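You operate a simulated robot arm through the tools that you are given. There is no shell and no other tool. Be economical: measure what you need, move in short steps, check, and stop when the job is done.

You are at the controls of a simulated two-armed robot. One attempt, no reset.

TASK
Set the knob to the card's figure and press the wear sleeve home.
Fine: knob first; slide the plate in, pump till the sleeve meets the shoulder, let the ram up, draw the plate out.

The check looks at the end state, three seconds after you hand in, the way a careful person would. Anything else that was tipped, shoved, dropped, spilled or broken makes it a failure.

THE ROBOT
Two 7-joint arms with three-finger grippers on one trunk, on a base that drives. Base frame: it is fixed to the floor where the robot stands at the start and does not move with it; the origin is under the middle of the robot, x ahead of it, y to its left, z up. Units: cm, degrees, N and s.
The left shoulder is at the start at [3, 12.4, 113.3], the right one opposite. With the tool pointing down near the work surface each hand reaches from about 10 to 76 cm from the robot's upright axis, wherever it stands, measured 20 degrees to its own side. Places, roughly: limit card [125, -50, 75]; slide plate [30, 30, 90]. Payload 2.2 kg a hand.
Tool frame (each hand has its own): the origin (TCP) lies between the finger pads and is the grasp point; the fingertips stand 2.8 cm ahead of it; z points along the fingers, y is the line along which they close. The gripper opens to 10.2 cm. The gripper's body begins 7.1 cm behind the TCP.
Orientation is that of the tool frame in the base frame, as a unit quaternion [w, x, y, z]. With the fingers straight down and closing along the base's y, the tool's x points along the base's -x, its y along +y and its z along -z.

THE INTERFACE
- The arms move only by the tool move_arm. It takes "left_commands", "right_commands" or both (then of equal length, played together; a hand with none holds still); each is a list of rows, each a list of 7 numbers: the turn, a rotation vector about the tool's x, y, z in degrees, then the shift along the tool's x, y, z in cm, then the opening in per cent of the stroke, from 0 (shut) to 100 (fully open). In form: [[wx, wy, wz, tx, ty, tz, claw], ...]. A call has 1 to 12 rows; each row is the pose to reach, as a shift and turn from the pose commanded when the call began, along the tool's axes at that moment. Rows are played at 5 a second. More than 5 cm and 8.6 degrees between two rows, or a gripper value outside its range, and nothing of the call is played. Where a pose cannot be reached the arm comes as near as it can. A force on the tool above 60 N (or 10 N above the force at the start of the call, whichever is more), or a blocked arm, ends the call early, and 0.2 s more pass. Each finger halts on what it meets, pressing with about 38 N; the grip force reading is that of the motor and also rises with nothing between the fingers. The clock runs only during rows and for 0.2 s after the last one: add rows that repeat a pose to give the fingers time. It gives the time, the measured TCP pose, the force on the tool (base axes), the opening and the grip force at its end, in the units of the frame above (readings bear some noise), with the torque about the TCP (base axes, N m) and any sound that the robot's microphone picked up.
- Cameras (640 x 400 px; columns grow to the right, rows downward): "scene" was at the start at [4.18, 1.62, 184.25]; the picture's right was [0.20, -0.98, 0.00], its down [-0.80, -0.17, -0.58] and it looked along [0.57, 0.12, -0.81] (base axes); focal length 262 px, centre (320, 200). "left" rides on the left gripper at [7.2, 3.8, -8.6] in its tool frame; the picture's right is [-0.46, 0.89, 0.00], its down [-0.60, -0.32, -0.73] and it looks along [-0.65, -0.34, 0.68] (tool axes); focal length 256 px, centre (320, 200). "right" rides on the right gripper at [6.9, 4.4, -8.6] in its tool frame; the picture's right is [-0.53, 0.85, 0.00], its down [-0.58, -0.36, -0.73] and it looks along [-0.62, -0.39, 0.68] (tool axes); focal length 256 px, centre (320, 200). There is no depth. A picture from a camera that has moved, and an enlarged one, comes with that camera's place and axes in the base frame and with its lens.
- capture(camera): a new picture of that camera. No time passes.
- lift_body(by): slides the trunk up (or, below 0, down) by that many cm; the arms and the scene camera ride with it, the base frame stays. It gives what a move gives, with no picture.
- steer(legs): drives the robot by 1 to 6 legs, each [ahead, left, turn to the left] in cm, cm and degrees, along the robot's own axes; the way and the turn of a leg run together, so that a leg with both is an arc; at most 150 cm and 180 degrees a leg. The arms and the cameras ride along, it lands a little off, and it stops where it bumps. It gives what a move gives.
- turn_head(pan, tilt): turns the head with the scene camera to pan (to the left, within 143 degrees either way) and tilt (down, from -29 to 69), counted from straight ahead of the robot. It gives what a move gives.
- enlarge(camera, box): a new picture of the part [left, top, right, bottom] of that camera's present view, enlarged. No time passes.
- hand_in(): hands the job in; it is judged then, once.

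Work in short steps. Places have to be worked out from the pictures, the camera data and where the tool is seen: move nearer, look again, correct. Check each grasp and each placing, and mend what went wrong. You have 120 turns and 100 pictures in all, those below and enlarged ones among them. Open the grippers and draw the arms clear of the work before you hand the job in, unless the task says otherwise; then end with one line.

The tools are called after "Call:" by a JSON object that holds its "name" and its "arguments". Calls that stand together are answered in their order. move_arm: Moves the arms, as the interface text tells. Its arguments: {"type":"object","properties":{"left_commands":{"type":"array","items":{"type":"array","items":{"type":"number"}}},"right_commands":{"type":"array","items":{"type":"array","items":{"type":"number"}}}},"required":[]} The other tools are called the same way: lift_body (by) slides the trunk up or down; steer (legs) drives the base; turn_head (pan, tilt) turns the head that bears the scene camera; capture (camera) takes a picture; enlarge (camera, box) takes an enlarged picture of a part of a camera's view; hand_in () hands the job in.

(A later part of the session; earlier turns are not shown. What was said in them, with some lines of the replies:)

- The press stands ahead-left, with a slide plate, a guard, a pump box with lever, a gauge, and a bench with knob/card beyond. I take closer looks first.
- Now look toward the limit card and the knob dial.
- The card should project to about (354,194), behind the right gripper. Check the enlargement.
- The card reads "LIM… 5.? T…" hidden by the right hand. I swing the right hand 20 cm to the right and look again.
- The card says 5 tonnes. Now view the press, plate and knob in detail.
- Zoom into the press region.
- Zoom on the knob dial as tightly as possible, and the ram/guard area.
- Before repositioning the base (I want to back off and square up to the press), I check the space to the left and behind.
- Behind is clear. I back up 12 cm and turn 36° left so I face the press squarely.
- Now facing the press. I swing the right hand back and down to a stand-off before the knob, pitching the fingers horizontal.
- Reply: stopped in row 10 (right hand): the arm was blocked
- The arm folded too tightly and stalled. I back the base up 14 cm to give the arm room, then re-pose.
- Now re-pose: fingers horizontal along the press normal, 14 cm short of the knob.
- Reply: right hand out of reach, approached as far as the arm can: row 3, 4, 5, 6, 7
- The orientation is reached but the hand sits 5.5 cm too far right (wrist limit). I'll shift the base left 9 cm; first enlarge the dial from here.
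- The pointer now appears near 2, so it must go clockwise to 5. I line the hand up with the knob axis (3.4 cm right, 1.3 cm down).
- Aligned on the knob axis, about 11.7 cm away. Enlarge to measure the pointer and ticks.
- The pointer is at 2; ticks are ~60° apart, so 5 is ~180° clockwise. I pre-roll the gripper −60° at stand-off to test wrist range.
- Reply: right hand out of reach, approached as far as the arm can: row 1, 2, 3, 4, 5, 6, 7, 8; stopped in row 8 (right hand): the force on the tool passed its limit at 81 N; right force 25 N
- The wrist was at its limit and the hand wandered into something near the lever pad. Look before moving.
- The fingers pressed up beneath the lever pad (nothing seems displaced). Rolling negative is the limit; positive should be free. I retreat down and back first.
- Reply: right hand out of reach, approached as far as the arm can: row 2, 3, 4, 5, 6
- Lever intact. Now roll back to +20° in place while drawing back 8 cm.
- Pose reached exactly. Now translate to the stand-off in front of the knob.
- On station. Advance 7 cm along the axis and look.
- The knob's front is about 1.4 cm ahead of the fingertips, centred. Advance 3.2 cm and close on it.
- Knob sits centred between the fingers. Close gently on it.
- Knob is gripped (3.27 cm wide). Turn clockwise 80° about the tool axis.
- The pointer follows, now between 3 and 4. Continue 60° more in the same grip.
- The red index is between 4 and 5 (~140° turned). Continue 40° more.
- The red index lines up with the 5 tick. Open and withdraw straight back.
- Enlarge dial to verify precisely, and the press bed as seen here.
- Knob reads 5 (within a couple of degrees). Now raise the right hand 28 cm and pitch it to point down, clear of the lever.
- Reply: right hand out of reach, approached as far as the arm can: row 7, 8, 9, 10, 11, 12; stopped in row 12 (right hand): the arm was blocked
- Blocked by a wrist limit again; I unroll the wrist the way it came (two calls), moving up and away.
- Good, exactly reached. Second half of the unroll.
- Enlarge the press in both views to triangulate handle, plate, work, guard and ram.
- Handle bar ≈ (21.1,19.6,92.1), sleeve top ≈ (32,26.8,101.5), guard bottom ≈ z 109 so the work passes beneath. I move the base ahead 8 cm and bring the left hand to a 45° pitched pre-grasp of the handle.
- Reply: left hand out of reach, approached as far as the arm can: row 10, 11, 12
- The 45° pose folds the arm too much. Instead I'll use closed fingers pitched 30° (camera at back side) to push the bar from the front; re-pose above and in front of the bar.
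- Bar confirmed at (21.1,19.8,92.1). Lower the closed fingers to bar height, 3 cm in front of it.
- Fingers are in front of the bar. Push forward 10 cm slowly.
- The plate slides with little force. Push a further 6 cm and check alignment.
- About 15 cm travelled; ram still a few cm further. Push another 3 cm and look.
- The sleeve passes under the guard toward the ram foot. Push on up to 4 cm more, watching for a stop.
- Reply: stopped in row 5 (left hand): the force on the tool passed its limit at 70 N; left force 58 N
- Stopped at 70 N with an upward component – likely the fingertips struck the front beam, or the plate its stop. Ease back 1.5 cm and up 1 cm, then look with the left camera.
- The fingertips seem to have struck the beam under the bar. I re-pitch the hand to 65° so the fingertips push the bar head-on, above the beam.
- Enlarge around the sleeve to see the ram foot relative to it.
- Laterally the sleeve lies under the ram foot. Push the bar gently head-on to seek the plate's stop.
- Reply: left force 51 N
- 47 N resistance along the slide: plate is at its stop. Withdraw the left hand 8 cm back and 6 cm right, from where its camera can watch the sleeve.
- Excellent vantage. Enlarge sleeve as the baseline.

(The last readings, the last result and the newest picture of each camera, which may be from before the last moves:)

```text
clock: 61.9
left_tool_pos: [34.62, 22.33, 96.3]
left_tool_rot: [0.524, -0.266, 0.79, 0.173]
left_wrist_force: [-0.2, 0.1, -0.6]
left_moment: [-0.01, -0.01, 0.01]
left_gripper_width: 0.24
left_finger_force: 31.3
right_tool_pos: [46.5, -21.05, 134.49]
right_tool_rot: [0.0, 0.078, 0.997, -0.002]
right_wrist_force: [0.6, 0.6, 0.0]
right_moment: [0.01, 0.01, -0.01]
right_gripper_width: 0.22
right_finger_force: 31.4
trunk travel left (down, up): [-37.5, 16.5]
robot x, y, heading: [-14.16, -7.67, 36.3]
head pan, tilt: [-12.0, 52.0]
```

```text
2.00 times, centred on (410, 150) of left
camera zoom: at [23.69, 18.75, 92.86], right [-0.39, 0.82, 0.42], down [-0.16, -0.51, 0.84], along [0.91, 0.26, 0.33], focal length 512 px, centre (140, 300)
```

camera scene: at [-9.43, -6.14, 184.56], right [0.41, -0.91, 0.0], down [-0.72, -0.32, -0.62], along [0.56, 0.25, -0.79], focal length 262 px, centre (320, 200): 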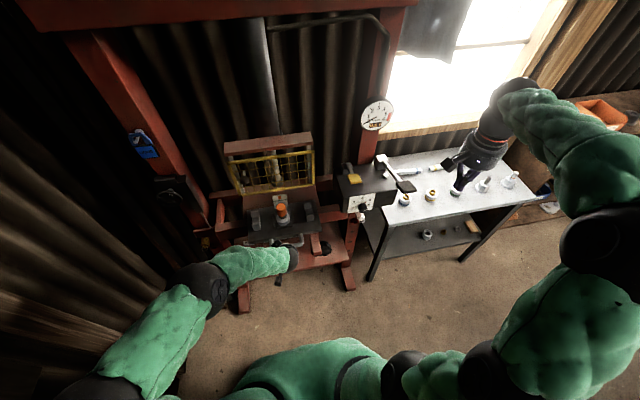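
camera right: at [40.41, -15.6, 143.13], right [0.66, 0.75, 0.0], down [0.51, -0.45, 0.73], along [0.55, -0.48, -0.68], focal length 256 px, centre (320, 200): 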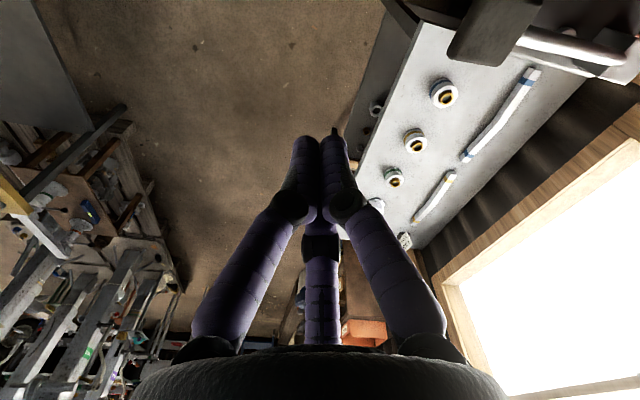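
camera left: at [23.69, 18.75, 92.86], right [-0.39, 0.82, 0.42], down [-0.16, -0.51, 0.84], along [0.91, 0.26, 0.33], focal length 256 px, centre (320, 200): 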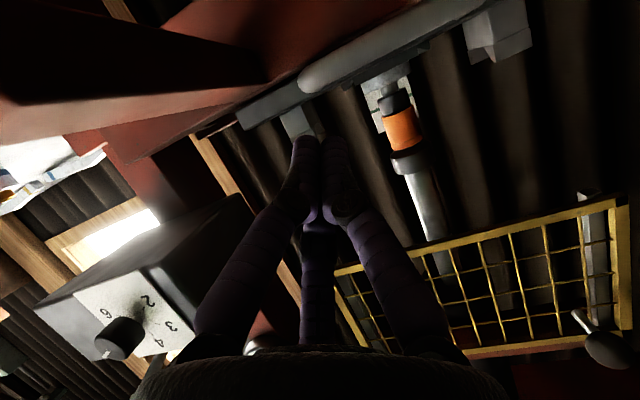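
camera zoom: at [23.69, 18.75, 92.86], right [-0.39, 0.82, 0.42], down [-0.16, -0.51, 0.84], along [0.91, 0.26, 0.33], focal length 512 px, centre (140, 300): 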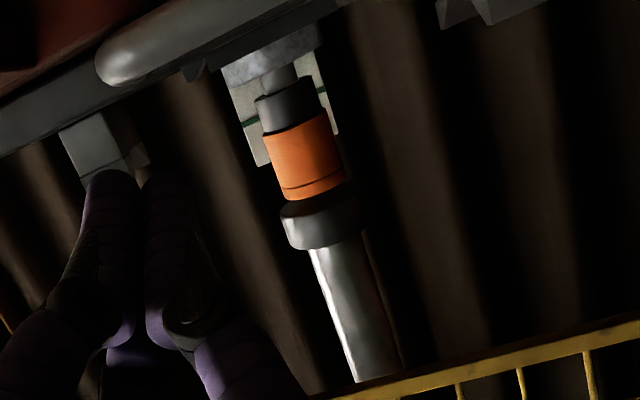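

The black/orange sleeve stack sits under the ram foot with a gap to the shoulder. Now bring the right closed fingertips above the black pump pad (54.3,−9,118.4).

Call:
{"name": "move_arm", "arguments": {"right_commands": [[0, 0, 0, -2, 4.4, 0, 0], [0, 0, 0, -4, 8.8, 0, 0], [0, 0, 0, -5.84, 13.1, 0, 0], [0, 0, 0, -5.84, 13.1, 4.5, 0], [0, 0, 0, -5.84, 13.1, 9, 0], [0, 0, 0, -5.84, 13.1, 9, 0]]}}

Call:
{"name": "enlarge", "arguments": {"camera": "scene", "box": [330, 100, 450, 220]}}

```text
clock: 63.3
left_tool_pos: [34.46, 22.3, 96.3]
left_tool_rot: [0.523, -0.268, 0.79, 0.174]
left_wrist_force: [-0.5, 0.0, 0.1]
left_moment: [-0.01, 0.02, -0.01]
left_gripper_width: 0.21
left_finger_force: 31.3
right_tool_pos: [54.44, -9.16, 125.59]
right_tool_rot: [0.001, 0.08, 0.997, -0.001]
right_wrist_force: [-0.1, -0.4, 0.0]
right_moment: [0.05, -0.03, -0.02]
right_gripper_width: 0.22
right_finger_force: 31.8
trunk travel left (down, up): [-37.5, 16.5]
robot x, y, heading: [-14.36, -7.58, 36.5]
head pan, tilt: [-12.0, 52.0]
```

```text
3.33 times, centred on (390, 160) of scene
camera zoom: at [-9.57, -6.22, 184.56], right [0.41, -0.91, 0.0], down [-0.72, -0.32, -0.62], along [0.56, 0.25, -0.79], focal length 874 px, centre (87, 333)
```

zoom: 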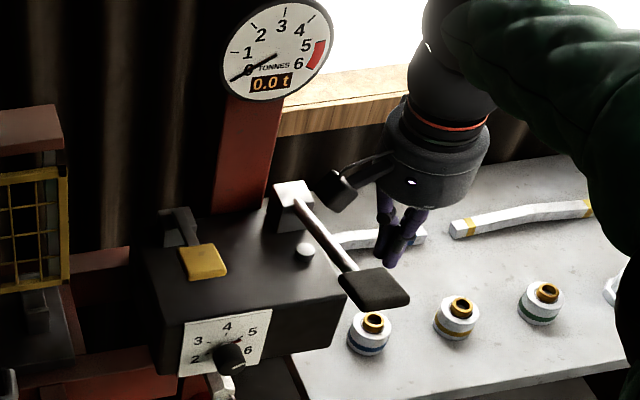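

Tip is right over the pad. Press down slowly 9 cm and read forces and sound.

Call:
{"name": "move_arm", "arguments": {"right_commands": [[0, 0, 0, 0, 0, 2, 0], [0, 0, 0, 0, 0, 4, 0], [0, 0, 0, 0, 0, 5, 0], [0, 0, 0, 0, 0, 6, 0], [0, 0, 0, 0, 0, 7, 0], [0, 0, 0, 0, 0, 8, 0], [0, 0, 0, 0, 0, 9, 0], [0, 0, 0, 0, 0, 9, 0]]}}

Call:
{"name": "enlarge", "arguments": {"camera": "scene", "box": [330, 100, 450, 220]}}

```text
clock: 65.1
left_tool_pos: [34.74, 22.22, 96.28]
left_tool_rot: [0.524, -0.267, 0.79, 0.175]
left_wrist_force: [-0.7, 0.6, -0.5]
left_moment: [0.0, 0.0, 0.01]
left_gripper_width: 0.2
left_finger_force: 31.5
right_tool_pos: [54.09, -9.08, 116.51]
right_tool_rot: [0.0, 0.078, 0.997, -0.002]
right_wrist_force: [-4.4, -4.0, 8.4]
right_moment: [-0.03, 0.1, 0.02]
right_gripper_width: 0.23
right_finger_force: 31.0
trunk travel left (down, up): [-37.5, 16.5]
robot x, y, heading: [-14.26, -7.08, 36.4]
head pan, tilt: [-12.0, 52.0]
```

```text
3.33 times, centred on (390, 160) of scene
camera zoom: at [-9.64, -6.26, 184.56], right [0.41, -0.91, 0.0], down [-0.72, -0.32, -0.62], along [0.56, 0.25, -0.79], focal length 874 px, centre (87, 333)
```

zoom: 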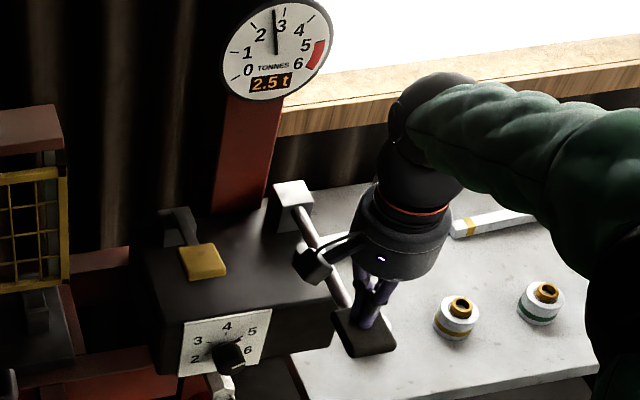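

Gauge jumped to 2.5 t with a partial stroke. Check the sleeve before going on.

Call:
{"name": "enlarge", "arguments": {"camera": "left", "box": [340, 50, 480, 250]}}

```text
2.00 times, centred on (410, 150) of left
camera zoom: at [23.68, 18.7, 92.88], right [-0.39, 0.82, 0.42], down [-0.16, -0.51, 0.84], along [0.91, 0.26, 0.33], focal length 512 px, centre (140, 300)
```

zoom: 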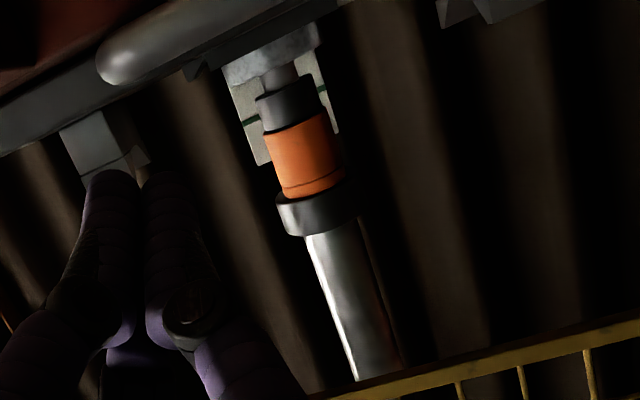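

The ram foot has met the stack. Continue the stroke down 4 cm.

Call:
{"name": "move_arm", "arguments": {"right_commands": [[0, 0, 0, 0, 0, 1, 0], [0, 0, 0, 0, 0, 2, 0], [0, 0, 0, 0, 0, 3, 0], [0, 0, 0, 0, 0, 4, 0], [0, 0, 0, 0, 0, 4, 0]]}}

Call:
{"name": "enlarge", "arguments": {"camera": "scene", "box": [330, 100, 450, 220]}}

Call:
{"name": "enlarge", "arguments": {"camera": "left", "box": [340, 50, 480, 250]}}

```text
clock: 66.3
left_tool_pos: [34.63, 22.34, 96.24]
left_tool_rot: [0.523, -0.267, 0.79, 0.174]
left_wrist_force: [-0.8, -0.4, -0.3]
left_moment: [-0.04, -0.01, 0.01]
left_gripper_width: 0.22
left_finger_force: 31.4
right_tool_pos: [54.35, -8.95, 112.6]
right_tool_rot: [0.001, 0.079, 0.997, -0.002]
right_wrist_force: [1.4, -2.6, 8.4]
right_moment: [0.05, -0.06, -0.02]
right_gripper_width: 0.23
right_finger_force: 31.2
trunk travel left (down, up): [-37.5, 16.5]
robot x, y, heading: [-14.0, -7.56, 36.3]
head pan, tilt: [-12.0, 52.0]
```

```text
3.33 times, centred on (390, 160) of scene
camera zoom: at [-9.57, -6.21, 184.56], right [0.41, -0.91, 0.0], down [-0.72, -0.32, -0.62], along [0.56, 0.25, -0.79], focal length 874 px, centre (87, 333)
```

zoom: 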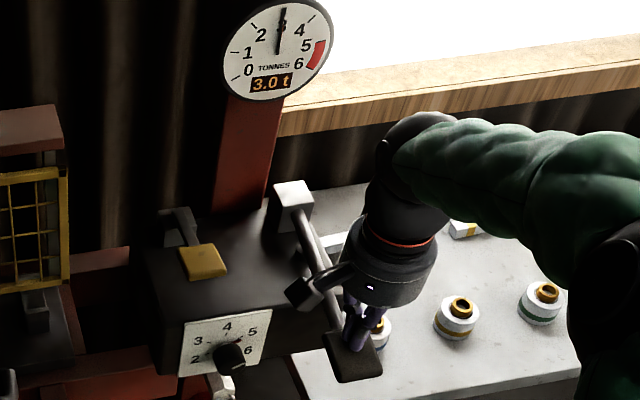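

```text
2.00 times, centred on (410, 150) of left
camera zoom: at [23.7, 18.74, 92.86], right [-0.39, 0.82, 0.42], down [-0.16, -0.51, 0.84], along [0.91, 0.26, 0.33], focal length 512 px, centre (140, 300)
```

zoom: 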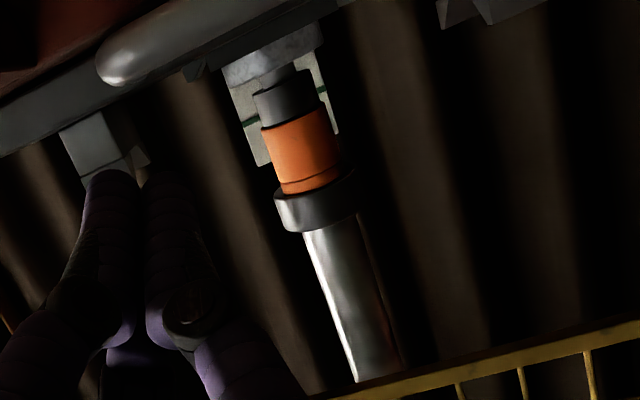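

Sleeve is moving at 3.0 t. Pump: up 9 cm, then down again.

Call:
{"name": "move_arm", "arguments": {"right_commands": [[0, 0, 0, 0, 0, -3, 0], [0, 0, 0, 0, 0, -6, 0], [0, 0, 0, 0, 0, -9, 0], [0, 0, 0, 0, 0, -9.5, 0], [0, 0, 0, 0, 0, -7.5, 0], [0, 0, 0, 0, 0, -6, 0], [0, 0, 0, 0, 0, -4.5, 0], [0, 0, 0, 0, 0, -3, 0], [0, 0, 0, 0, 0, -1.5, 0], [0, 0, 0, 0, 0, 0, 0], [0, 0, 0, 0, 0, 0, 0]]}}

Call:
{"name": "enlarge", "arguments": {"camera": "scene", "box": [330, 100, 450, 220]}}

Call:
{"name": "enlarge", "arguments": {"camera": "left", "box": [340, 50, 480, 250]}}

```text
clock: 68.7
left_tool_pos: [34.54, 22.19, 96.31]
left_tool_rot: [0.523, -0.267, 0.79, 0.174]
left_wrist_force: [-0.3, -0.5, -0.6]
left_moment: [0.02, -0.01, -0.02]
left_gripper_width: 0.24
left_finger_force: 31.5
right_tool_pos: [54.33, -9.12, 112.54]
right_tool_rot: [0.001, 0.078, 0.997, -0.002]
right_wrist_force: [-2.0, -1.9, 7.2]
right_moment: [0.07, -0.02, -0.06]
right_gripper_width: 0.19
right_finger_force: 30.9
trunk travel left (down, up): [-37.5, 16.5]
robot x, y, heading: [-13.63, -7.72, 36.0]
head pan, tilt: [-12.0, 52.0]
```

```text
3.33 times, centred on (390, 160) of scene
camera zoom: at [-9.6, -6.21, 184.56], right [0.41, -0.91, 0.0], down [-0.72, -0.32, -0.62], along [0.56, 0.25, -0.79], focal length 874 px, centre (87, 333)
```

zoom: 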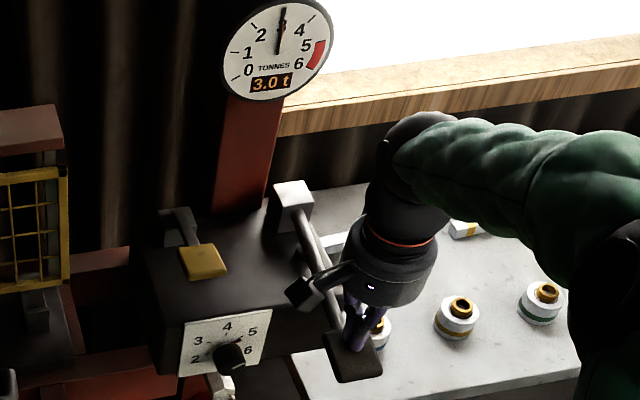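

```text
2.00 times, centred on (410, 150) of left
camera zoom: at [23.69, 18.73, 92.86], right [-0.39, 0.82, 0.42], down [-0.16, -0.51, 0.84], along [0.91, 0.26, 0.33], focal length 512 px, centre (140, 300)
```

zoom: 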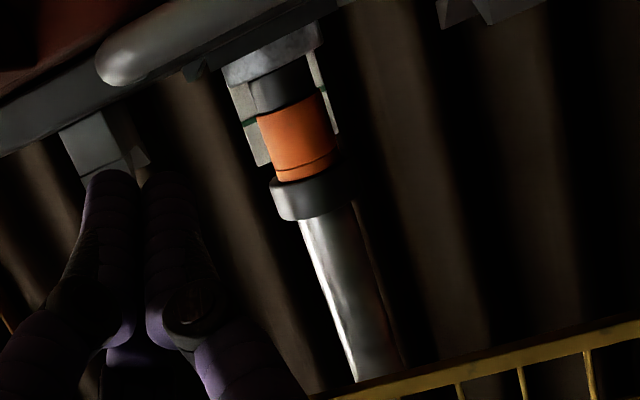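

Almost home; gauge still 3.0 t. Zoom finer on the gap.

Call:
{"name": "enlarge", "arguments": {"camera": "left", "box": [380, 50, 430, 120]}}

```text
5.71 times, centred on (405, 85) of left
camera zoom: at [23.69, 18.73, 92.86], right [-0.39, 0.82, 0.42], down [-0.16, -0.51, 0.84], along [0.91, 0.26, 0.33], focal length 1463 px, centre (-166, 857)
```

zoom: 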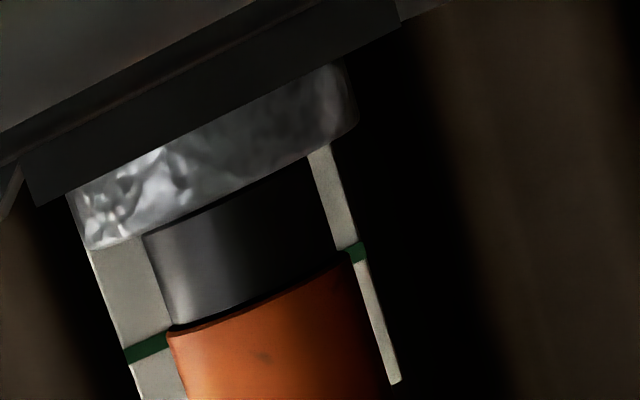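

The orange edge is about at the card's green line, but gauge has no end-of-travel jump. Do a gentler partial stroke and check again.

Call:
{"name": "move_arm", "arguments": {"right_commands": [[0, 0, 0, 0, 0, -3, 0], [0, 0, 0, 0, 0, -6, 0], [0, 0, 0, 0, 0, -9, 0], [0, 0, 0, 0, 0, -9.5, 0], [0, 0, 0, 0, 0, -7.5, 0], [0, 0, 0, 0, 0, -6.5, 0], [0, 0, 0, 0, 0, -5.5, 0], [0, 0, 0, 0, 0, -5, 0]]}}

Call:
{"name": "enlarge", "arguments": {"camera": "scene", "box": [360, 95, 400, 135]}}

Call:
{"name": "enlarge", "arguments": {"camera": "left", "box": [380, 50, 430, 120]}}

```text
clock: 70.5
left_tool_pos: [34.68, 22.24, 96.31]
left_tool_rot: [0.523, -0.268, 0.79, 0.175]
left_wrist_force: [-0.7, -0.3, 1.0]
left_moment: [0.0, 0.02, 0.0]
left_gripper_width: 0.22
left_finger_force: 31.5
right_tool_pos: [54.31, -9.19, 117.59]
right_tool_rot: [0.0, 0.079, 0.997, -0.002]
right_wrist_force: [-2.9, -2.2, 7.4]
right_moment: [-0.08, 0.24, 0.0]
right_gripper_width: 0.23
right_finger_force: 31.6
trunk travel left (down, up): [-37.5, 16.5]
robot x, y, heading: [-14.08, -7.64, 36.0]
head pan, tilt: [-12.0, 52.0]
```

```text
10.00 times, centred on (380, 115) of scene
camera zoom: at [-9.63, -6.23, 184.56], right [0.41, -0.91, 0.0], down [-0.72, -0.32, -0.62], along [0.56, 0.25, -0.79], focal length 2623 px, centre (-280, 1050)
```

zoom: 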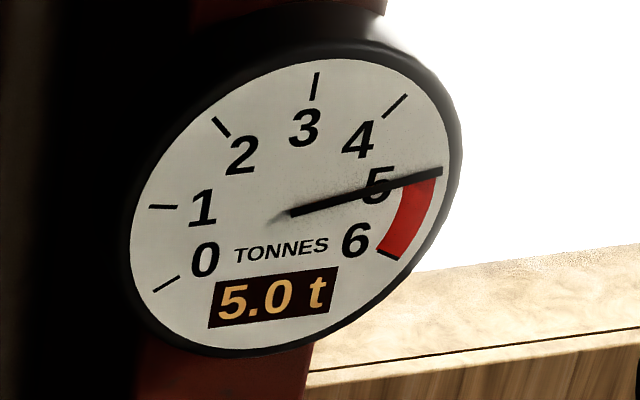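

```text
5.71 times, centred on (405, 85) of left
camera zoom: at [23.68, 18.72, 92.87], right [-0.39, 0.82, 0.42], down [-0.16, -0.51, 0.84], along [0.91, 0.26, 0.33], focal length 1463 px, centre (-166, 857)
```

zoom: 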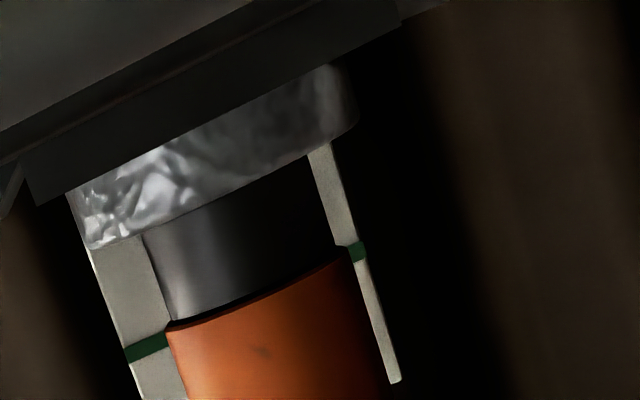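

Gauge shows 5.0 t: the sleeve is home on its shoulder. Now lift off the pump pad and move over the yellow release pad (≈53.4,8,114).

Call:
{"name": "move_arm", "arguments": {"right_commands": [[0, 0, 0, 0, 0, -4.5, 0], [0, 0, 0, 0, 0, -9, 0], [0, 0, 0, 0.9, 4.2, -9, 0], [0, 0, 0, 1.8, 8.4, -9, 0], [0, 0, 0, 2.7, 12.6, -9, 0], [0, 0, 0, 3.57, 16.85, -9, 0], [0, 0, 0, 3.57, 16.85, -5, 0], [0, 0, 0, 3.57, 16.85, -2.5, 0], [0, 0, 0, 3.57, 16.85, -2.5, 0]]}}

Call:
{"name": "enlarge", "arguments": {"camera": "scene", "box": [320, 100, 440, 220]}}

```text
clock: 72.5
left_tool_pos: [34.72, 22.33, 96.21]
left_tool_rot: [0.524, -0.266, 0.79, 0.174]
left_wrist_force: [0.2, 0.3, -0.9]
left_moment: [0.02, 0.03, -0.02]
left_gripper_width: 0.23
left_finger_force: 31.5
right_tool_pos: [53.45, 8.04, 119.89]
right_tool_rot: [0.0, 0.079, 0.997, -0.002]
right_wrist_force: [-0.4, -0.8, 0.5]
right_moment: [0.02, -0.03, 0.0]
right_gripper_width: 0.21
right_finger_force: 32.2
trunk travel left (down, up): [-37.5, 16.5]
robot x, y, heading: [-14.12, -7.17, 35.7]
head pan, tilt: [-12.0, 52.0]
```

```text
3.33 times, centred on (380, 160) of scene
camera zoom: at [-9.51, -6.24, 184.56], right [0.41, -0.91, 0.0], down [-0.72, -0.32, -0.62], along [0.56, 0.25, -0.79], focal length 874 px, centre (120, 333)
```

zoom: 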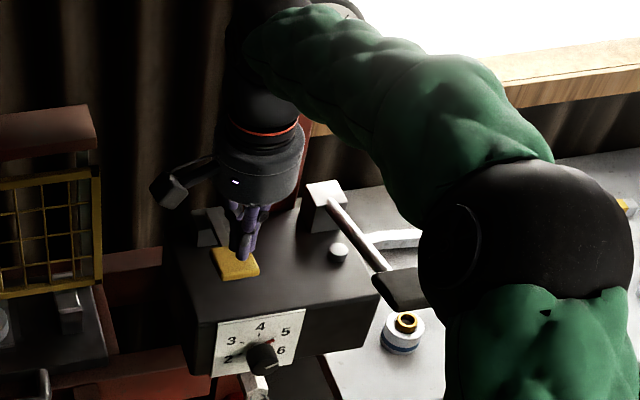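

Tip is above the yellow pad. Press it down gently, holding for a second.

Call:
{"name": "move_arm", "arguments": {"right_commands": [[0, 0, 0, 0, 0, 1.5, 0], [0, 0, 0, 0, 0, 3, 0], [0, 0, 0, 0, 0, 4, 0], [0, 0, 0, 0, 0, 5, 0], [0, 0, 0, 0, 0, 5.5, 0], [0, 0, 0, 0, 0, 5.5, 0], [0, 0, 0, 0, 0, 5.5, 0], [0, 0, 0, 0, 0, 5.5, 0]]}}

Call:
{"name": "enlarge", "arguments": {"camera": "left", "box": [340, 50, 480, 250]}}

Call:
{"name": "enlarge", "arguments": {"camera": "scene", "box": [320, 100, 440, 220]}}

```text
clock: 74.3
left_tool_pos: [34.61, 22.27, 96.34]
left_tool_rot: [0.524, -0.267, 0.79, 0.175]
left_wrist_force: [0.2, 0.3, -0.4]
left_moment: [-0.03, 0.0, 0.01]
left_gripper_width: 0.21
left_finger_force: 30.9
right_tool_pos: [53.48, 8.13, 114.51]
right_tool_rot: [0.0, 0.078, 0.997, -0.002]
right_wrist_force: [1.2, 0.1, 3.9]
right_moment: [0.06, -0.07, 0.0]
right_gripper_width: 0.22
right_finger_force: 31.2
trunk travel left (down, up): [-37.5, 16.5]
robot x, y, heading: [-14.18, -7.73, 36.1]
head pan, tilt: [-12.0, 52.0]
```

```text
2.00 times, centred on (410, 150) of left
camera zoom: at [23.73, 18.74, 92.84], right [-0.39, 0.82, 0.42], down [-0.16, -0.51, 0.84], along [0.91, 0.26, 0.33], focal length 512 px, centre (140, 300)
```

zoom: 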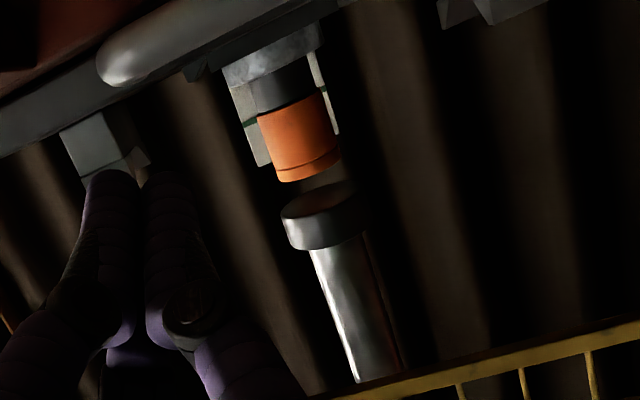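

```text
3.33 times, centred on (380, 160) of scene
camera zoom: at [-9.51, -6.19, 184.56], right [0.41, -0.91, 0.0], down [-0.72, -0.32, -0.62], along [0.56, 0.25, -0.79], focal length 874 px, centre (120, 333)
```

zoom: 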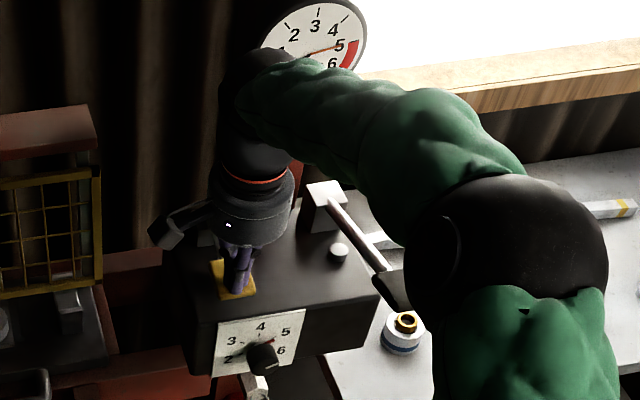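

The ram has returned fully. Lift the right hand and draw it back to a clear place, then read the gauge.

Call:
{"name": "move_arm", "arguments": {"right_commands": [[0, 0, 0, 0, 0, 0, 0], [0, 0, 0, 0, 0, -4, 0], [0, 0, 0, 0, 0, -8, 0], [0, 0, 0, 0, 0, -12.5, 0], [0, 0, 0, 0, -4.5, -14, 0], [0, 0, 0, 0, -9, -15, 0], [0, 0, 0, 2, -13.5, -16, 0], [0, 0, 0, 4, -18, -17, 0], [0, 0, 0, 6, -22.5, -18, 0], [0, 0, 0, 8, -26, -18, 0], [0, 0, 0, 8, -26, -18, 0]]}}

Call:
{"name": "capture", "arguments": {"camera": "scene"}}

Call:
{"name": "enlarge", "arguments": {"camera": "scene", "box": [330, 80, 430, 220]}}

```text
refused: row 7 steps farther than a row can; nothing moved
```

```text
18 pictures are left
camera scene: at [-9.51, -6.19, 184.56], right [0.41, -0.91, 0.0], down [-0.72, -0.32, -0.62], along [0.56, 0.25, -0.79], focal length 262 px, centre (320, 200)
```

scene: 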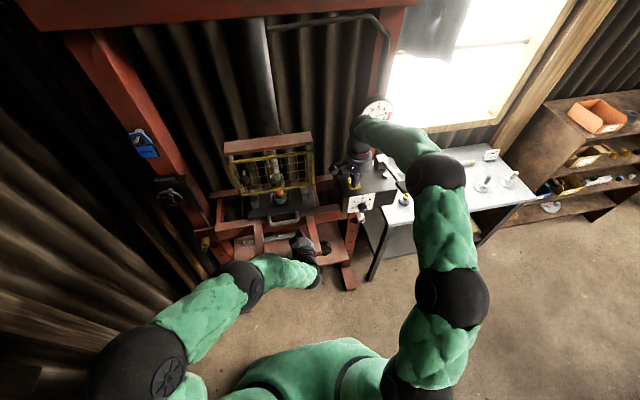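

```text
2.86 times, centred on (380, 150) of scene
camera zoom: at [-9.51, -6.19, 184.56], right [0.41, -0.91, 0.0], down [-0.72, -0.32, -0.62], along [0.56, 0.25, -0.79], focal length 749 px, centre (149, 343)
```

zoom: 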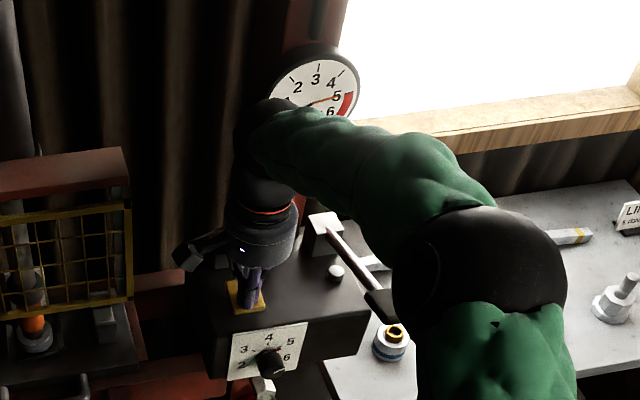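

A step was too long; repeat with shorter ones.

Call:
{"name": "move_arm", "arguments": {"right_commands": [[0, 0, 0, 0, 0, 0, 0], [0, 0, 0, 0, 0, -4, 0], [0, 0, 0, 0, 0, -8, 0], [0, 0, 0, 0, 0, -12, 0], [0, 0, 0, 0, -4, -14, 0], [0, 0, 0, 1, -8, -15, 0], [0, 0, 0, 2, -12, -16, 0], [0, 0, 0, 4, -16, -17, 0], [0, 0, 0, 6, -20, -18, 0], [0, 0, 0, 8, -24, -18, 0], [0, 0, 0, 8, -26, -18, 0]]}}

Call:
{"name": "enlarge", "arguments": {"camera": "scene", "box": [210, 80, 430, 260]}}

```text
clock: 76.7
left_tool_pos: [34.62, 22.42, 96.23]
left_tool_rot: [0.524, -0.267, 0.79, 0.174]
left_wrist_force: [0.6, 0.2, -1.0]
left_moment: [-0.02, 0.01, 0.03]
left_gripper_width: 0.23
left_finger_force: 31.6
right_tool_pos: [41.47, -16.44, 132.54]
right_tool_rot: [-0.001, 0.078, 0.997, -0.001]
right_wrist_force: [0.4, -0.8, -0.9]
right_moment: [-0.01, -0.01, 0.0]
right_gripper_width: 0.18
right_finger_force: 31.5
trunk travel left (down, up): [-37.5, 16.5]
robot x, y, heading: [-13.89, -7.33, 36.3]
head pan, tilt: [-12.0, 52.0]
```

```text
2.22 times, centred on (320, 170) of scene
camera zoom: at [-9.43, -6.18, 184.55], right [0.41, -0.91, 0.0], down [-0.72, -0.32, -0.62], along [0.56, 0.25, -0.79], focal length 583 px, centre (320, 267)
```

zoom: 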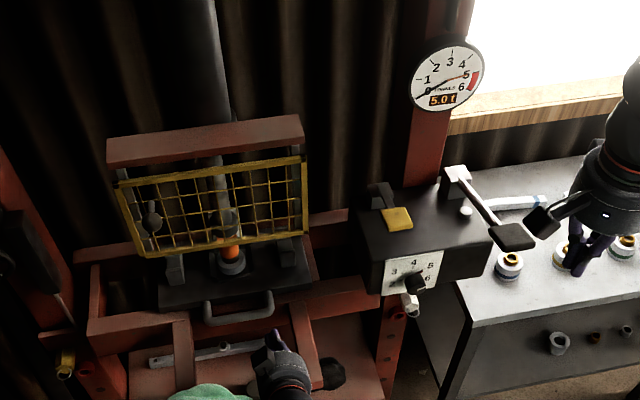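

Ram pressure is zero (the red telltale just holds 5). Now bring the left fingertips, pitched 40°, above the gap inside the handle U.

Call:
{"name": "move_arm", "arguments": {"left_commands": [[0, 8, 0, -1.36, 2, -0.63, 0], [0, 16, 0, -2.72, 4, -1.27, 0], [0, 24, 0, -3.78, 5.9, -0.66, 0], [0, 25, 0, -5.26, 5.9, 2.51, 0], [0, 25, 0, -6.74, 5.9, 5.68, 0], [0, 25, 0, -7.92, 5.9, 8.22, 0], [0, 25, 0, -7.92, 5.9, 8.22, 0]]}}

Call:
{"name": "capture", "arguments": {"camera": "left"}}

Call:
{"name": "enlarge", "arguments": {"camera": "scene", "box": [230, 140, 350, 240]}}

```text
clock: 78.3
left_tool_pos: [39.58, 33.31, 100.25]
left_tool_rot: [0.34, -0.299, 0.884, 0.113]
left_wrist_force: [0.4, 0.0, 0.6]
left_moment: [0.0, -0.01, 0.01]
left_gripper_width: 0.2
left_finger_force: 31.4
right_tool_pos: [41.37, -16.41, 132.52]
right_tool_rot: [-0.001, 0.079, 0.997, -0.002]
right_wrist_force: [-0.6, 0.8, 0.7]
right_moment: [-0.03, -0.01, -0.01]
right_gripper_width: 0.2
right_finger_force: 31.3
trunk travel left (down, up): [-37.5, 16.5]
robot x, y, heading: [-14.04, -7.85, 36.1]
head pan, tilt: [-12.0, 52.0]
```

```text
15 pictures are left
camera left: at [28.31, 29.67, 101.75], right [-0.26, 0.92, 0.31], down [0.16, -0.27, 0.95], along [0.95, 0.3, -0.07], focal length 256 px, centre (320, 200)
```

left: 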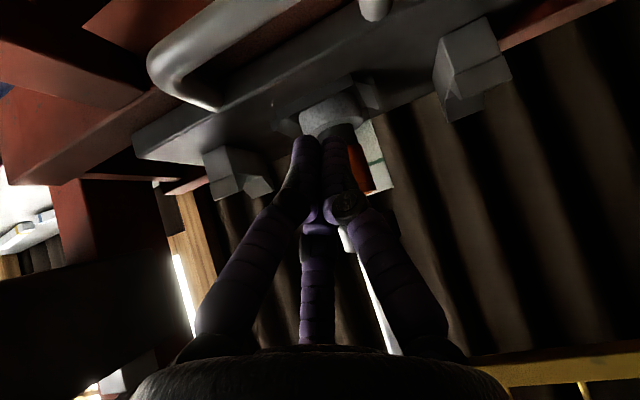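

```text
4.00 times, centred on (290, 190) of scene
camera zoom: at [-9.55, -6.23, 184.56], right [0.41, -0.91, 0.0], down [-0.72, -0.32, -0.62], along [0.56, 0.25, -0.79], focal length 1049 px, centre (440, 240)
```

zoom: 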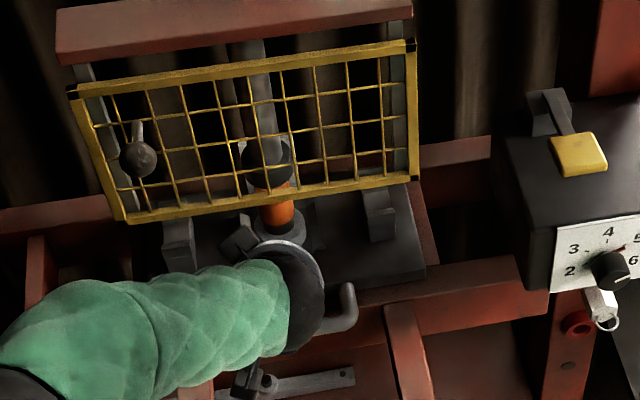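

Recomputed: the guard's lower edge (z≈110) stands about over the handle, so the hand must stay tilted. Lower the tips toward the gap between bar and plate edge.

Call:
{"name": "move_arm", "arguments": {"left_commands": [[0, 0, 0, 0.85, 0, 1.25, 0], [0, 0, 0, 1.7, 0, 2.49, 0], [0, 5, 0, 2.66, 0, 3.64, 0], [0, 10, 0, 3.18, 0, 4.25, 0], [0, 10, 0, 3.18, 0, 4.25, 0]]}}

Call:
{"name": "capture", "arguments": {"camera": "left"}}

```text
clock: 79.5
left_tool_pos: [39.96, 33.6, 94.94]
left_tool_rot: [0.262, -0.307, 0.911, 0.086]
left_wrist_force: [-0.4, -0.1, 0.2]
left_moment: [-0.01, 0.0, -0.01]
left_gripper_width: 0.21
left_finger_force: 31.0
right_tool_pos: [41.5, -16.39, 132.66]
right_tool_rot: [0.0, 0.078, 0.997, -0.002]
right_wrist_force: [-0.4, 0.0, -0.6]
right_moment: [0.0, 0.0, 0.01]
right_gripper_width: 0.21
right_finger_force: 31.4
trunk travel left (down, up): [-37.5, 16.5]
robot x, y, heading: [-13.71, -7.69, 36.0]
head pan, tilt: [-12.0, 52.0]
```

```text
13 pictures are left
camera left: at [29.02, 30.17, 98.31], right [-0.22, 0.94, 0.24], down [0.29, -0.17, 0.94], along [0.93, 0.28, -0.23], focal length 256 px, centre (320, 200)
```

left: 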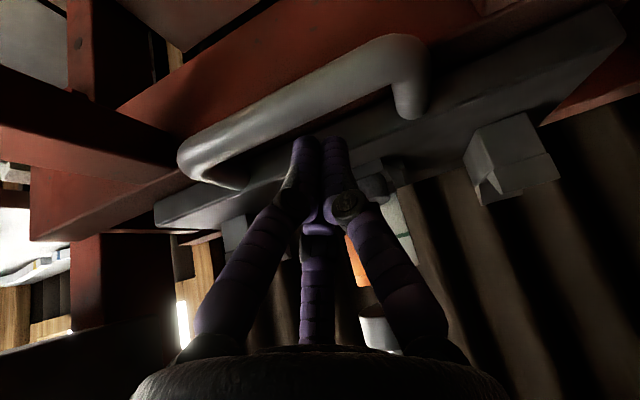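

The tips are inside the U (bar ≈1.5 cm behind my estimate, plate edge 3 cm ahead). Lower another 1.3 cm to hook behind the bar.

Call:
{"name": "move_arm", "arguments": {"left_commands": [[0, 0, 0, 0.35, 0, 0.3, 0], [0, 0, 0, 0.7, 0, 0.62, 0], [0, 0, 0, 1.0, 0, 0.93, 0], [0, 0, 0, 1.0, 0, 0.93, 0]]}}

```text
clock: 80.5
left_tool_pos: [39.65, 33.46, 93.71]
left_tool_rot: [0.262, -0.307, 0.911, 0.086]
left_wrist_force: [1.0, 1.6, 1.2]
left_moment: [-0.09, 0.15, 0.03]
left_gripper_width: 0.2
left_finger_force: 31.4
right_tool_pos: [41.51, -16.35, 132.55]
right_tool_rot: [0.0, 0.078, 0.997, -0.002]
right_wrist_force: [-0.9, -0.3, 0.0]
right_moment: [-0.01, 0.0, 0.01]
right_gripper_width: 0.21
right_finger_force: 32.1
trunk travel left (down, up): [-37.5, 16.5]
robot x, y, heading: [-14.03, -7.56, 36.0]
head pan, tilt: [-12.0, 52.0]
```

Slight contact with the bar. Pull back 10 cm slowly.

Call:
{"name": "move_arm", "arguments": {"left_commands": [[0, 0, 0, 1.08, 0, -0.62, 0], [0, 0, 0, 2.16, 0, -1.25, 0], [0, 0, 0, 3.25, 0, -1.88, 0], [0, 0, 0, 4.33, 0, -2.5, 0], [0, 0, 0, 5.4, 0, -3.12, 0], [0, 0, 0, 6.5, 0, -3.75, 0], [0, 0, 0, 7.6, 0, -4.4, 0], [0, 0, 0, 8.66, 0, -5, 0], [0, 0, 0, 8.66, 0, -5, 0]]}}

Call:
{"name": "capture", "arguments": {"camera": "left"}}

```text
clock: 82.5
left_tool_pos: [31.73, 27.32, 93.2]
left_tool_rot: [0.262, -0.307, 0.911, 0.086]
left_wrist_force: [0.4, -0.6, 0.4]
left_moment: [0.02, 0.01, -0.03]
left_gripper_width: 0.2
left_finger_force: 31.2
right_tool_pos: [41.52, -16.33, 132.61]
right_tool_rot: [0.0, 0.078, 0.997, -0.002]
right_wrist_force: [-0.4, 0.1, -1.3]
right_moment: [0.0, 0.02, -0.01]
right_gripper_width: 0.22
right_finger_force: 31.1
trunk travel left (down, up): [-37.5, 16.5]
robot x, y, heading: [-14.1, -7.73, 36.4]
head pan, tilt: [-12.0, 52.0]
```

```text
12 pictures are left
camera left: at [20.8, 23.91, 96.54], right [-0.22, 0.94, 0.24], down [0.29, -0.17, 0.94], along [0.93, 0.28, -0.24], focal length 256 px, centre (320, 200)
```

left: 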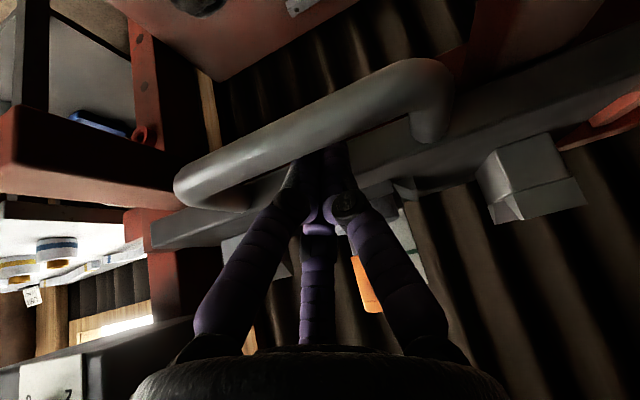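

The plate follows. Pull a further 11 cm to the start position.

Call:
{"name": "move_arm", "arguments": {"left_commands": [[0, 0, 0, 1.08, 0, -0.62, 0], [0, 0, 0, 2.16, 0, -1.25, 0], [0, 0, 0, 3.25, 0, -1.88, 0], [0, 0, 0, 4.33, 0, -2.5, 0], [0, 0, 0, 5.4, 0, -3.12, 0], [0, 0, 0, 6.5, 0, -3.75, 0], [0, 0, 0, 7.6, 0, -4.4, 0], [0, 0, 0, 8.66, 0, -5, 0], [0, 0, 0, 9.1, 0, -5.25, 0], [0, 0, 0, 9.53, 0, -5.5, 0], [0, 0, 0, 9.53, 0, -5.5, 0]]}}

Call:
{"name": "enlarge", "arguments": {"camera": "scene", "box": [210, 130, 370, 300]}}

```text
clock: 84.9
left_tool_pos: [22.85, 20.83, 93.02]
left_tool_rot: [0.262, -0.307, 0.911, 0.086]
left_wrist_force: [3.1, 2.0, 1.3]
left_moment: [0.01, -0.05, 0.03]
left_gripper_width: 0.23
left_finger_force: 31.4
right_tool_pos: [41.46, -16.35, 132.61]
right_tool_rot: [0.0, 0.079, 0.997, -0.001]
right_wrist_force: [-0.9, 0.7, -0.7]
right_moment: [-0.01, -0.01, -0.01]
right_gripper_width: 0.21
right_finger_force: 31.5
trunk travel left (down, up): [-37.5, 16.5]
robot x, y, heading: [-13.82, -7.7, 36.3]
head pan, tilt: [-12.0, 52.0]
```

```text
2.35 times, centred on (290, 215) of scene
camera zoom: at [-9.46, -6.16, 184.55], right [0.41, -0.91, 0.0], down [-0.72, -0.32, -0.62], along [0.56, 0.25, -0.79], focal length 617 px, centre (391, 165)
```

zoom: 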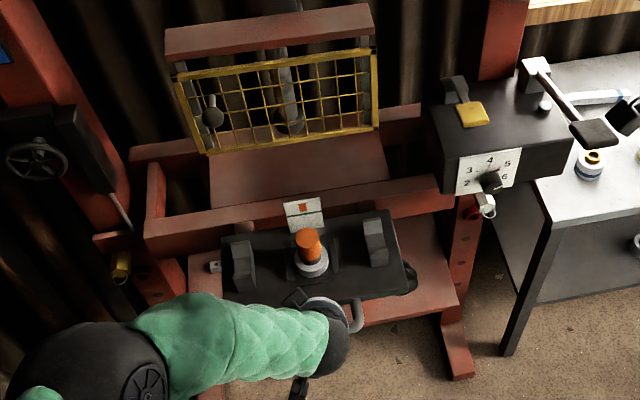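

Plate is back at its start position (corner matches within 2 mm). Unload slightly and withdraw the left fingers along their axis, then clear away.

Call:
{"name": "move_arm", "arguments": {"left_commands": [[0, 0, 0, -0.35, 0, 0.2, 0], [0, 0, 0, -0.35, 0, -2, 0], [0, 0, 0, -0.35, 0, -5, 0], [0, 0, 0, -0.6, 0, -9, 0], [0, 0, 0, -2.5, 1, -13, 0], [0, 0, 0, -4.5, 4, -16, 0], [0, 0, 0, -6.5, 7, -19, 0], [0, 0, 0, -8.5, 10, -22, 0], [0, 0, 0, -8.5, 10, -22, 40]]}}

Call:
{"name": "capture", "arguments": {"camera": "left"}}

Call:
{"name": "enlarge", "arguments": {"camera": "scene", "box": [210, 130, 370, 300]}}

```text
clock: 86.9
left_tool_pos: [13.16, 26.22, 116.13]
left_tool_rot: [0.262, -0.307, 0.911, 0.086]
left_wrist_force: [-1.0, 0.1, 0.4]
left_moment: [-0.03, 0.04, -0.04]
left_gripper_width: 4.08
left_finger_force: 0.0
right_tool_pos: [41.47, -16.36, 132.52]
right_tool_rot: [0.001, 0.078, 0.997, -0.002]
right_wrist_force: [0.2, -0.2, 0.6]
right_moment: [0.0, -0.01, -0.02]
right_gripper_width: 0.18
right_finger_force: 31.2
trunk travel left (down, up): [-37.5, 16.5]
robot x, y, heading: [-14.25, -7.69, 35.9]
head pan, tilt: [-12.0, 52.0]
```

```text
10 pictures are left
camera left: at [2.42, 22.69, 119.38], right [-0.22, 0.94, 0.24], down [0.29, -0.17, 0.94], along [0.93, 0.28, -0.23], focal length 256 px, centre (320, 200)
```

left: 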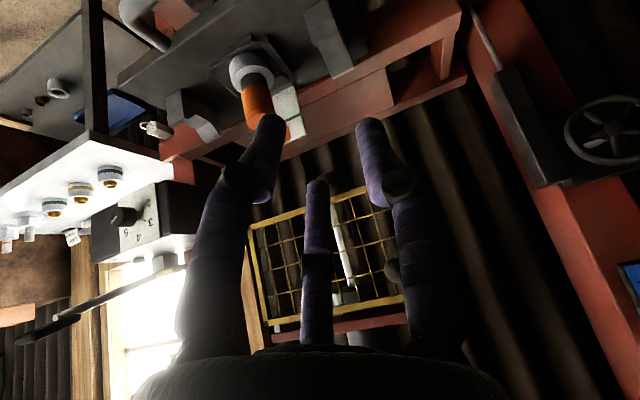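

```text
2.35 times, centred on (290, 215) of scene
camera zoom: at [-9.4, -6.21, 184.55], right [0.41, -0.91, 0.0], down [-0.72, -0.32, -0.62], along [0.56, 0.25, -0.79], focal length 617 px, centre (391, 165)
```

zoom: 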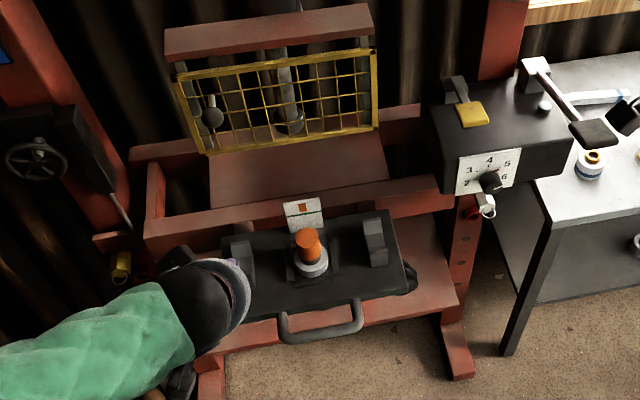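

Plate is out and clear. Final zooms on the seated sleeve and the dial, and open the right gripper.

Call:
{"name": "move_arm", "arguments": {"left_commands": [[0, 0, 0, -1, 1, -4, 80], [0, 0, 0, -2, 2, -8, 100], [0, 0, 0, -2, 2, -8, 100]], "right_commands": [[0, 0, 0, 1, -2, -2, 50], [0, 0, 0, 2, -4, -4, 100], [0, 0, 0, 2, -4, -4, 100]]}}

Call:
{"name": "enlarge", "arguments": {"camera": "scene", "box": [265, 210, 305, 255]}}

Call:
{"name": "enlarge", "arguments": {"camera": "scene", "box": [340, 180, 380, 220]}}

Call:
{"name": "capture", "arguments": {"camera": "scene"}}

```text
clock: 87.7
left_tool_pos: [10.32, 26.32, 123.95]
left_tool_rot: [0.261, -0.306, 0.911, 0.087]
left_wrist_force: [-0.5, 1.5, 0.7]
left_moment: [0.03, 0.0, -0.01]
left_gripper_width: 10.19
left_finger_force: 0.0
right_tool_pos: [38.94, -19.91, 136.76]
right_tool_rot: [-0.001, 0.079, 0.997, -0.002]
right_wrist_force: [0.2, 1.0, -0.4]
right_moment: [-0.01, 0.0, 0.0]
right_gripper_width: 10.18
right_finger_force: 0.1
trunk travel left (down, up): [-37.5, 16.5]
robot x, y, heading: [-14.08, -7.88, 36.0]
head pan, tilt: [-12.0, 52.0]
```

```text
8.89 times, centred on (285, 232) of scene
camera zoom: at [-9.35, -6.13, 184.55], right [0.41, -0.91, 0.0], down [-0.72, -0.32, -0.61], along [0.56, 0.25, -0.79], focal length 2331 px, centre (631, -89)
```

zoom: 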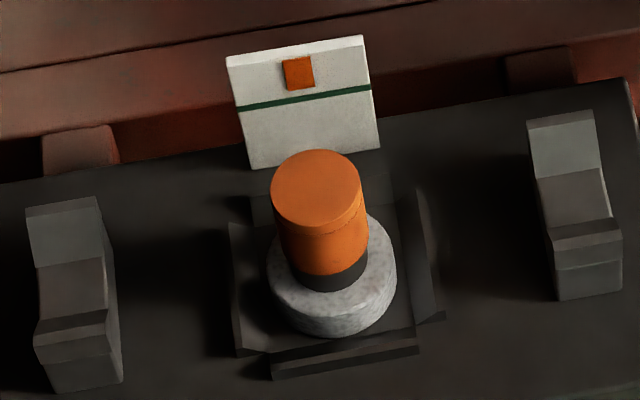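

```text
10.00 times, centred on (360, 200) of scene
camera zoom: at [-9.35, -6.13, 184.55], right [0.41, -0.91, 0.0], down [-0.72, -0.32, -0.61], along [0.56, 0.25, -0.79], focal length 2623 px, centre (-80, 200)
```

zoom: 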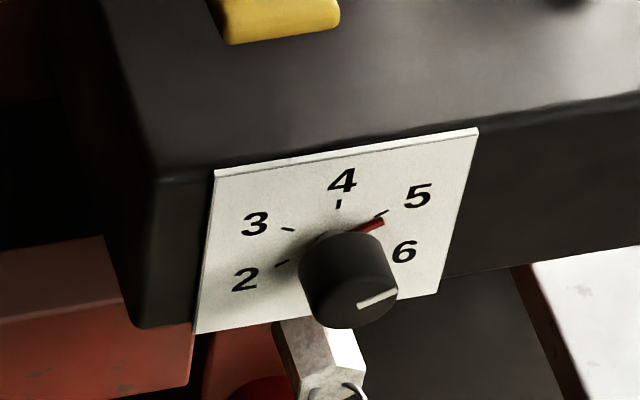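

```text
6 pictures are left
camera scene: at [-9.35, -6.13, 184.55], right [0.41, -0.91, 0.0], down [-0.72, -0.32, -0.61], along [0.56, 0.25, -0.79], focal length 262 px, centre (320, 200)
```

scene: 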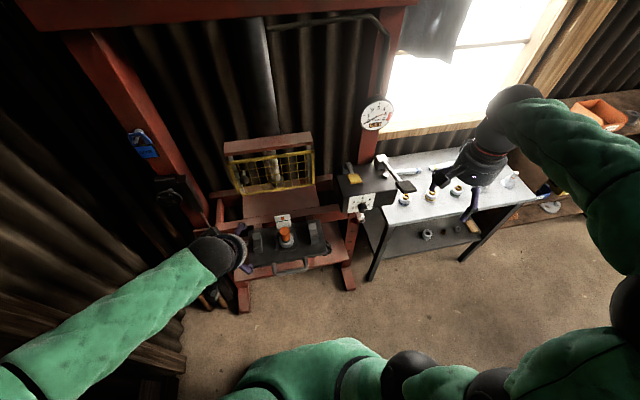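

The sleeve is seated on the shoulder, the knob reads 5, the ram is up, the plate is out, and both hands are open and clear. Handing in.

Call:
{"name": "hand_in", "arguments": {}}

```text
The job is handed in.
```

I set the knob to 5 tonnes (pointer about 3° past the tick) and pressed the sleeve home on its shoulder; the gauge jumped from 3.0 to 5.0 t as it seated. I then let the ram up, drew the plate back to its start and moved both hands clear. While I was lining up on the knob, the right hand pressed up under the pump lever pad at 81 N, with no visible damage, and the lever pumped normally afterwards.
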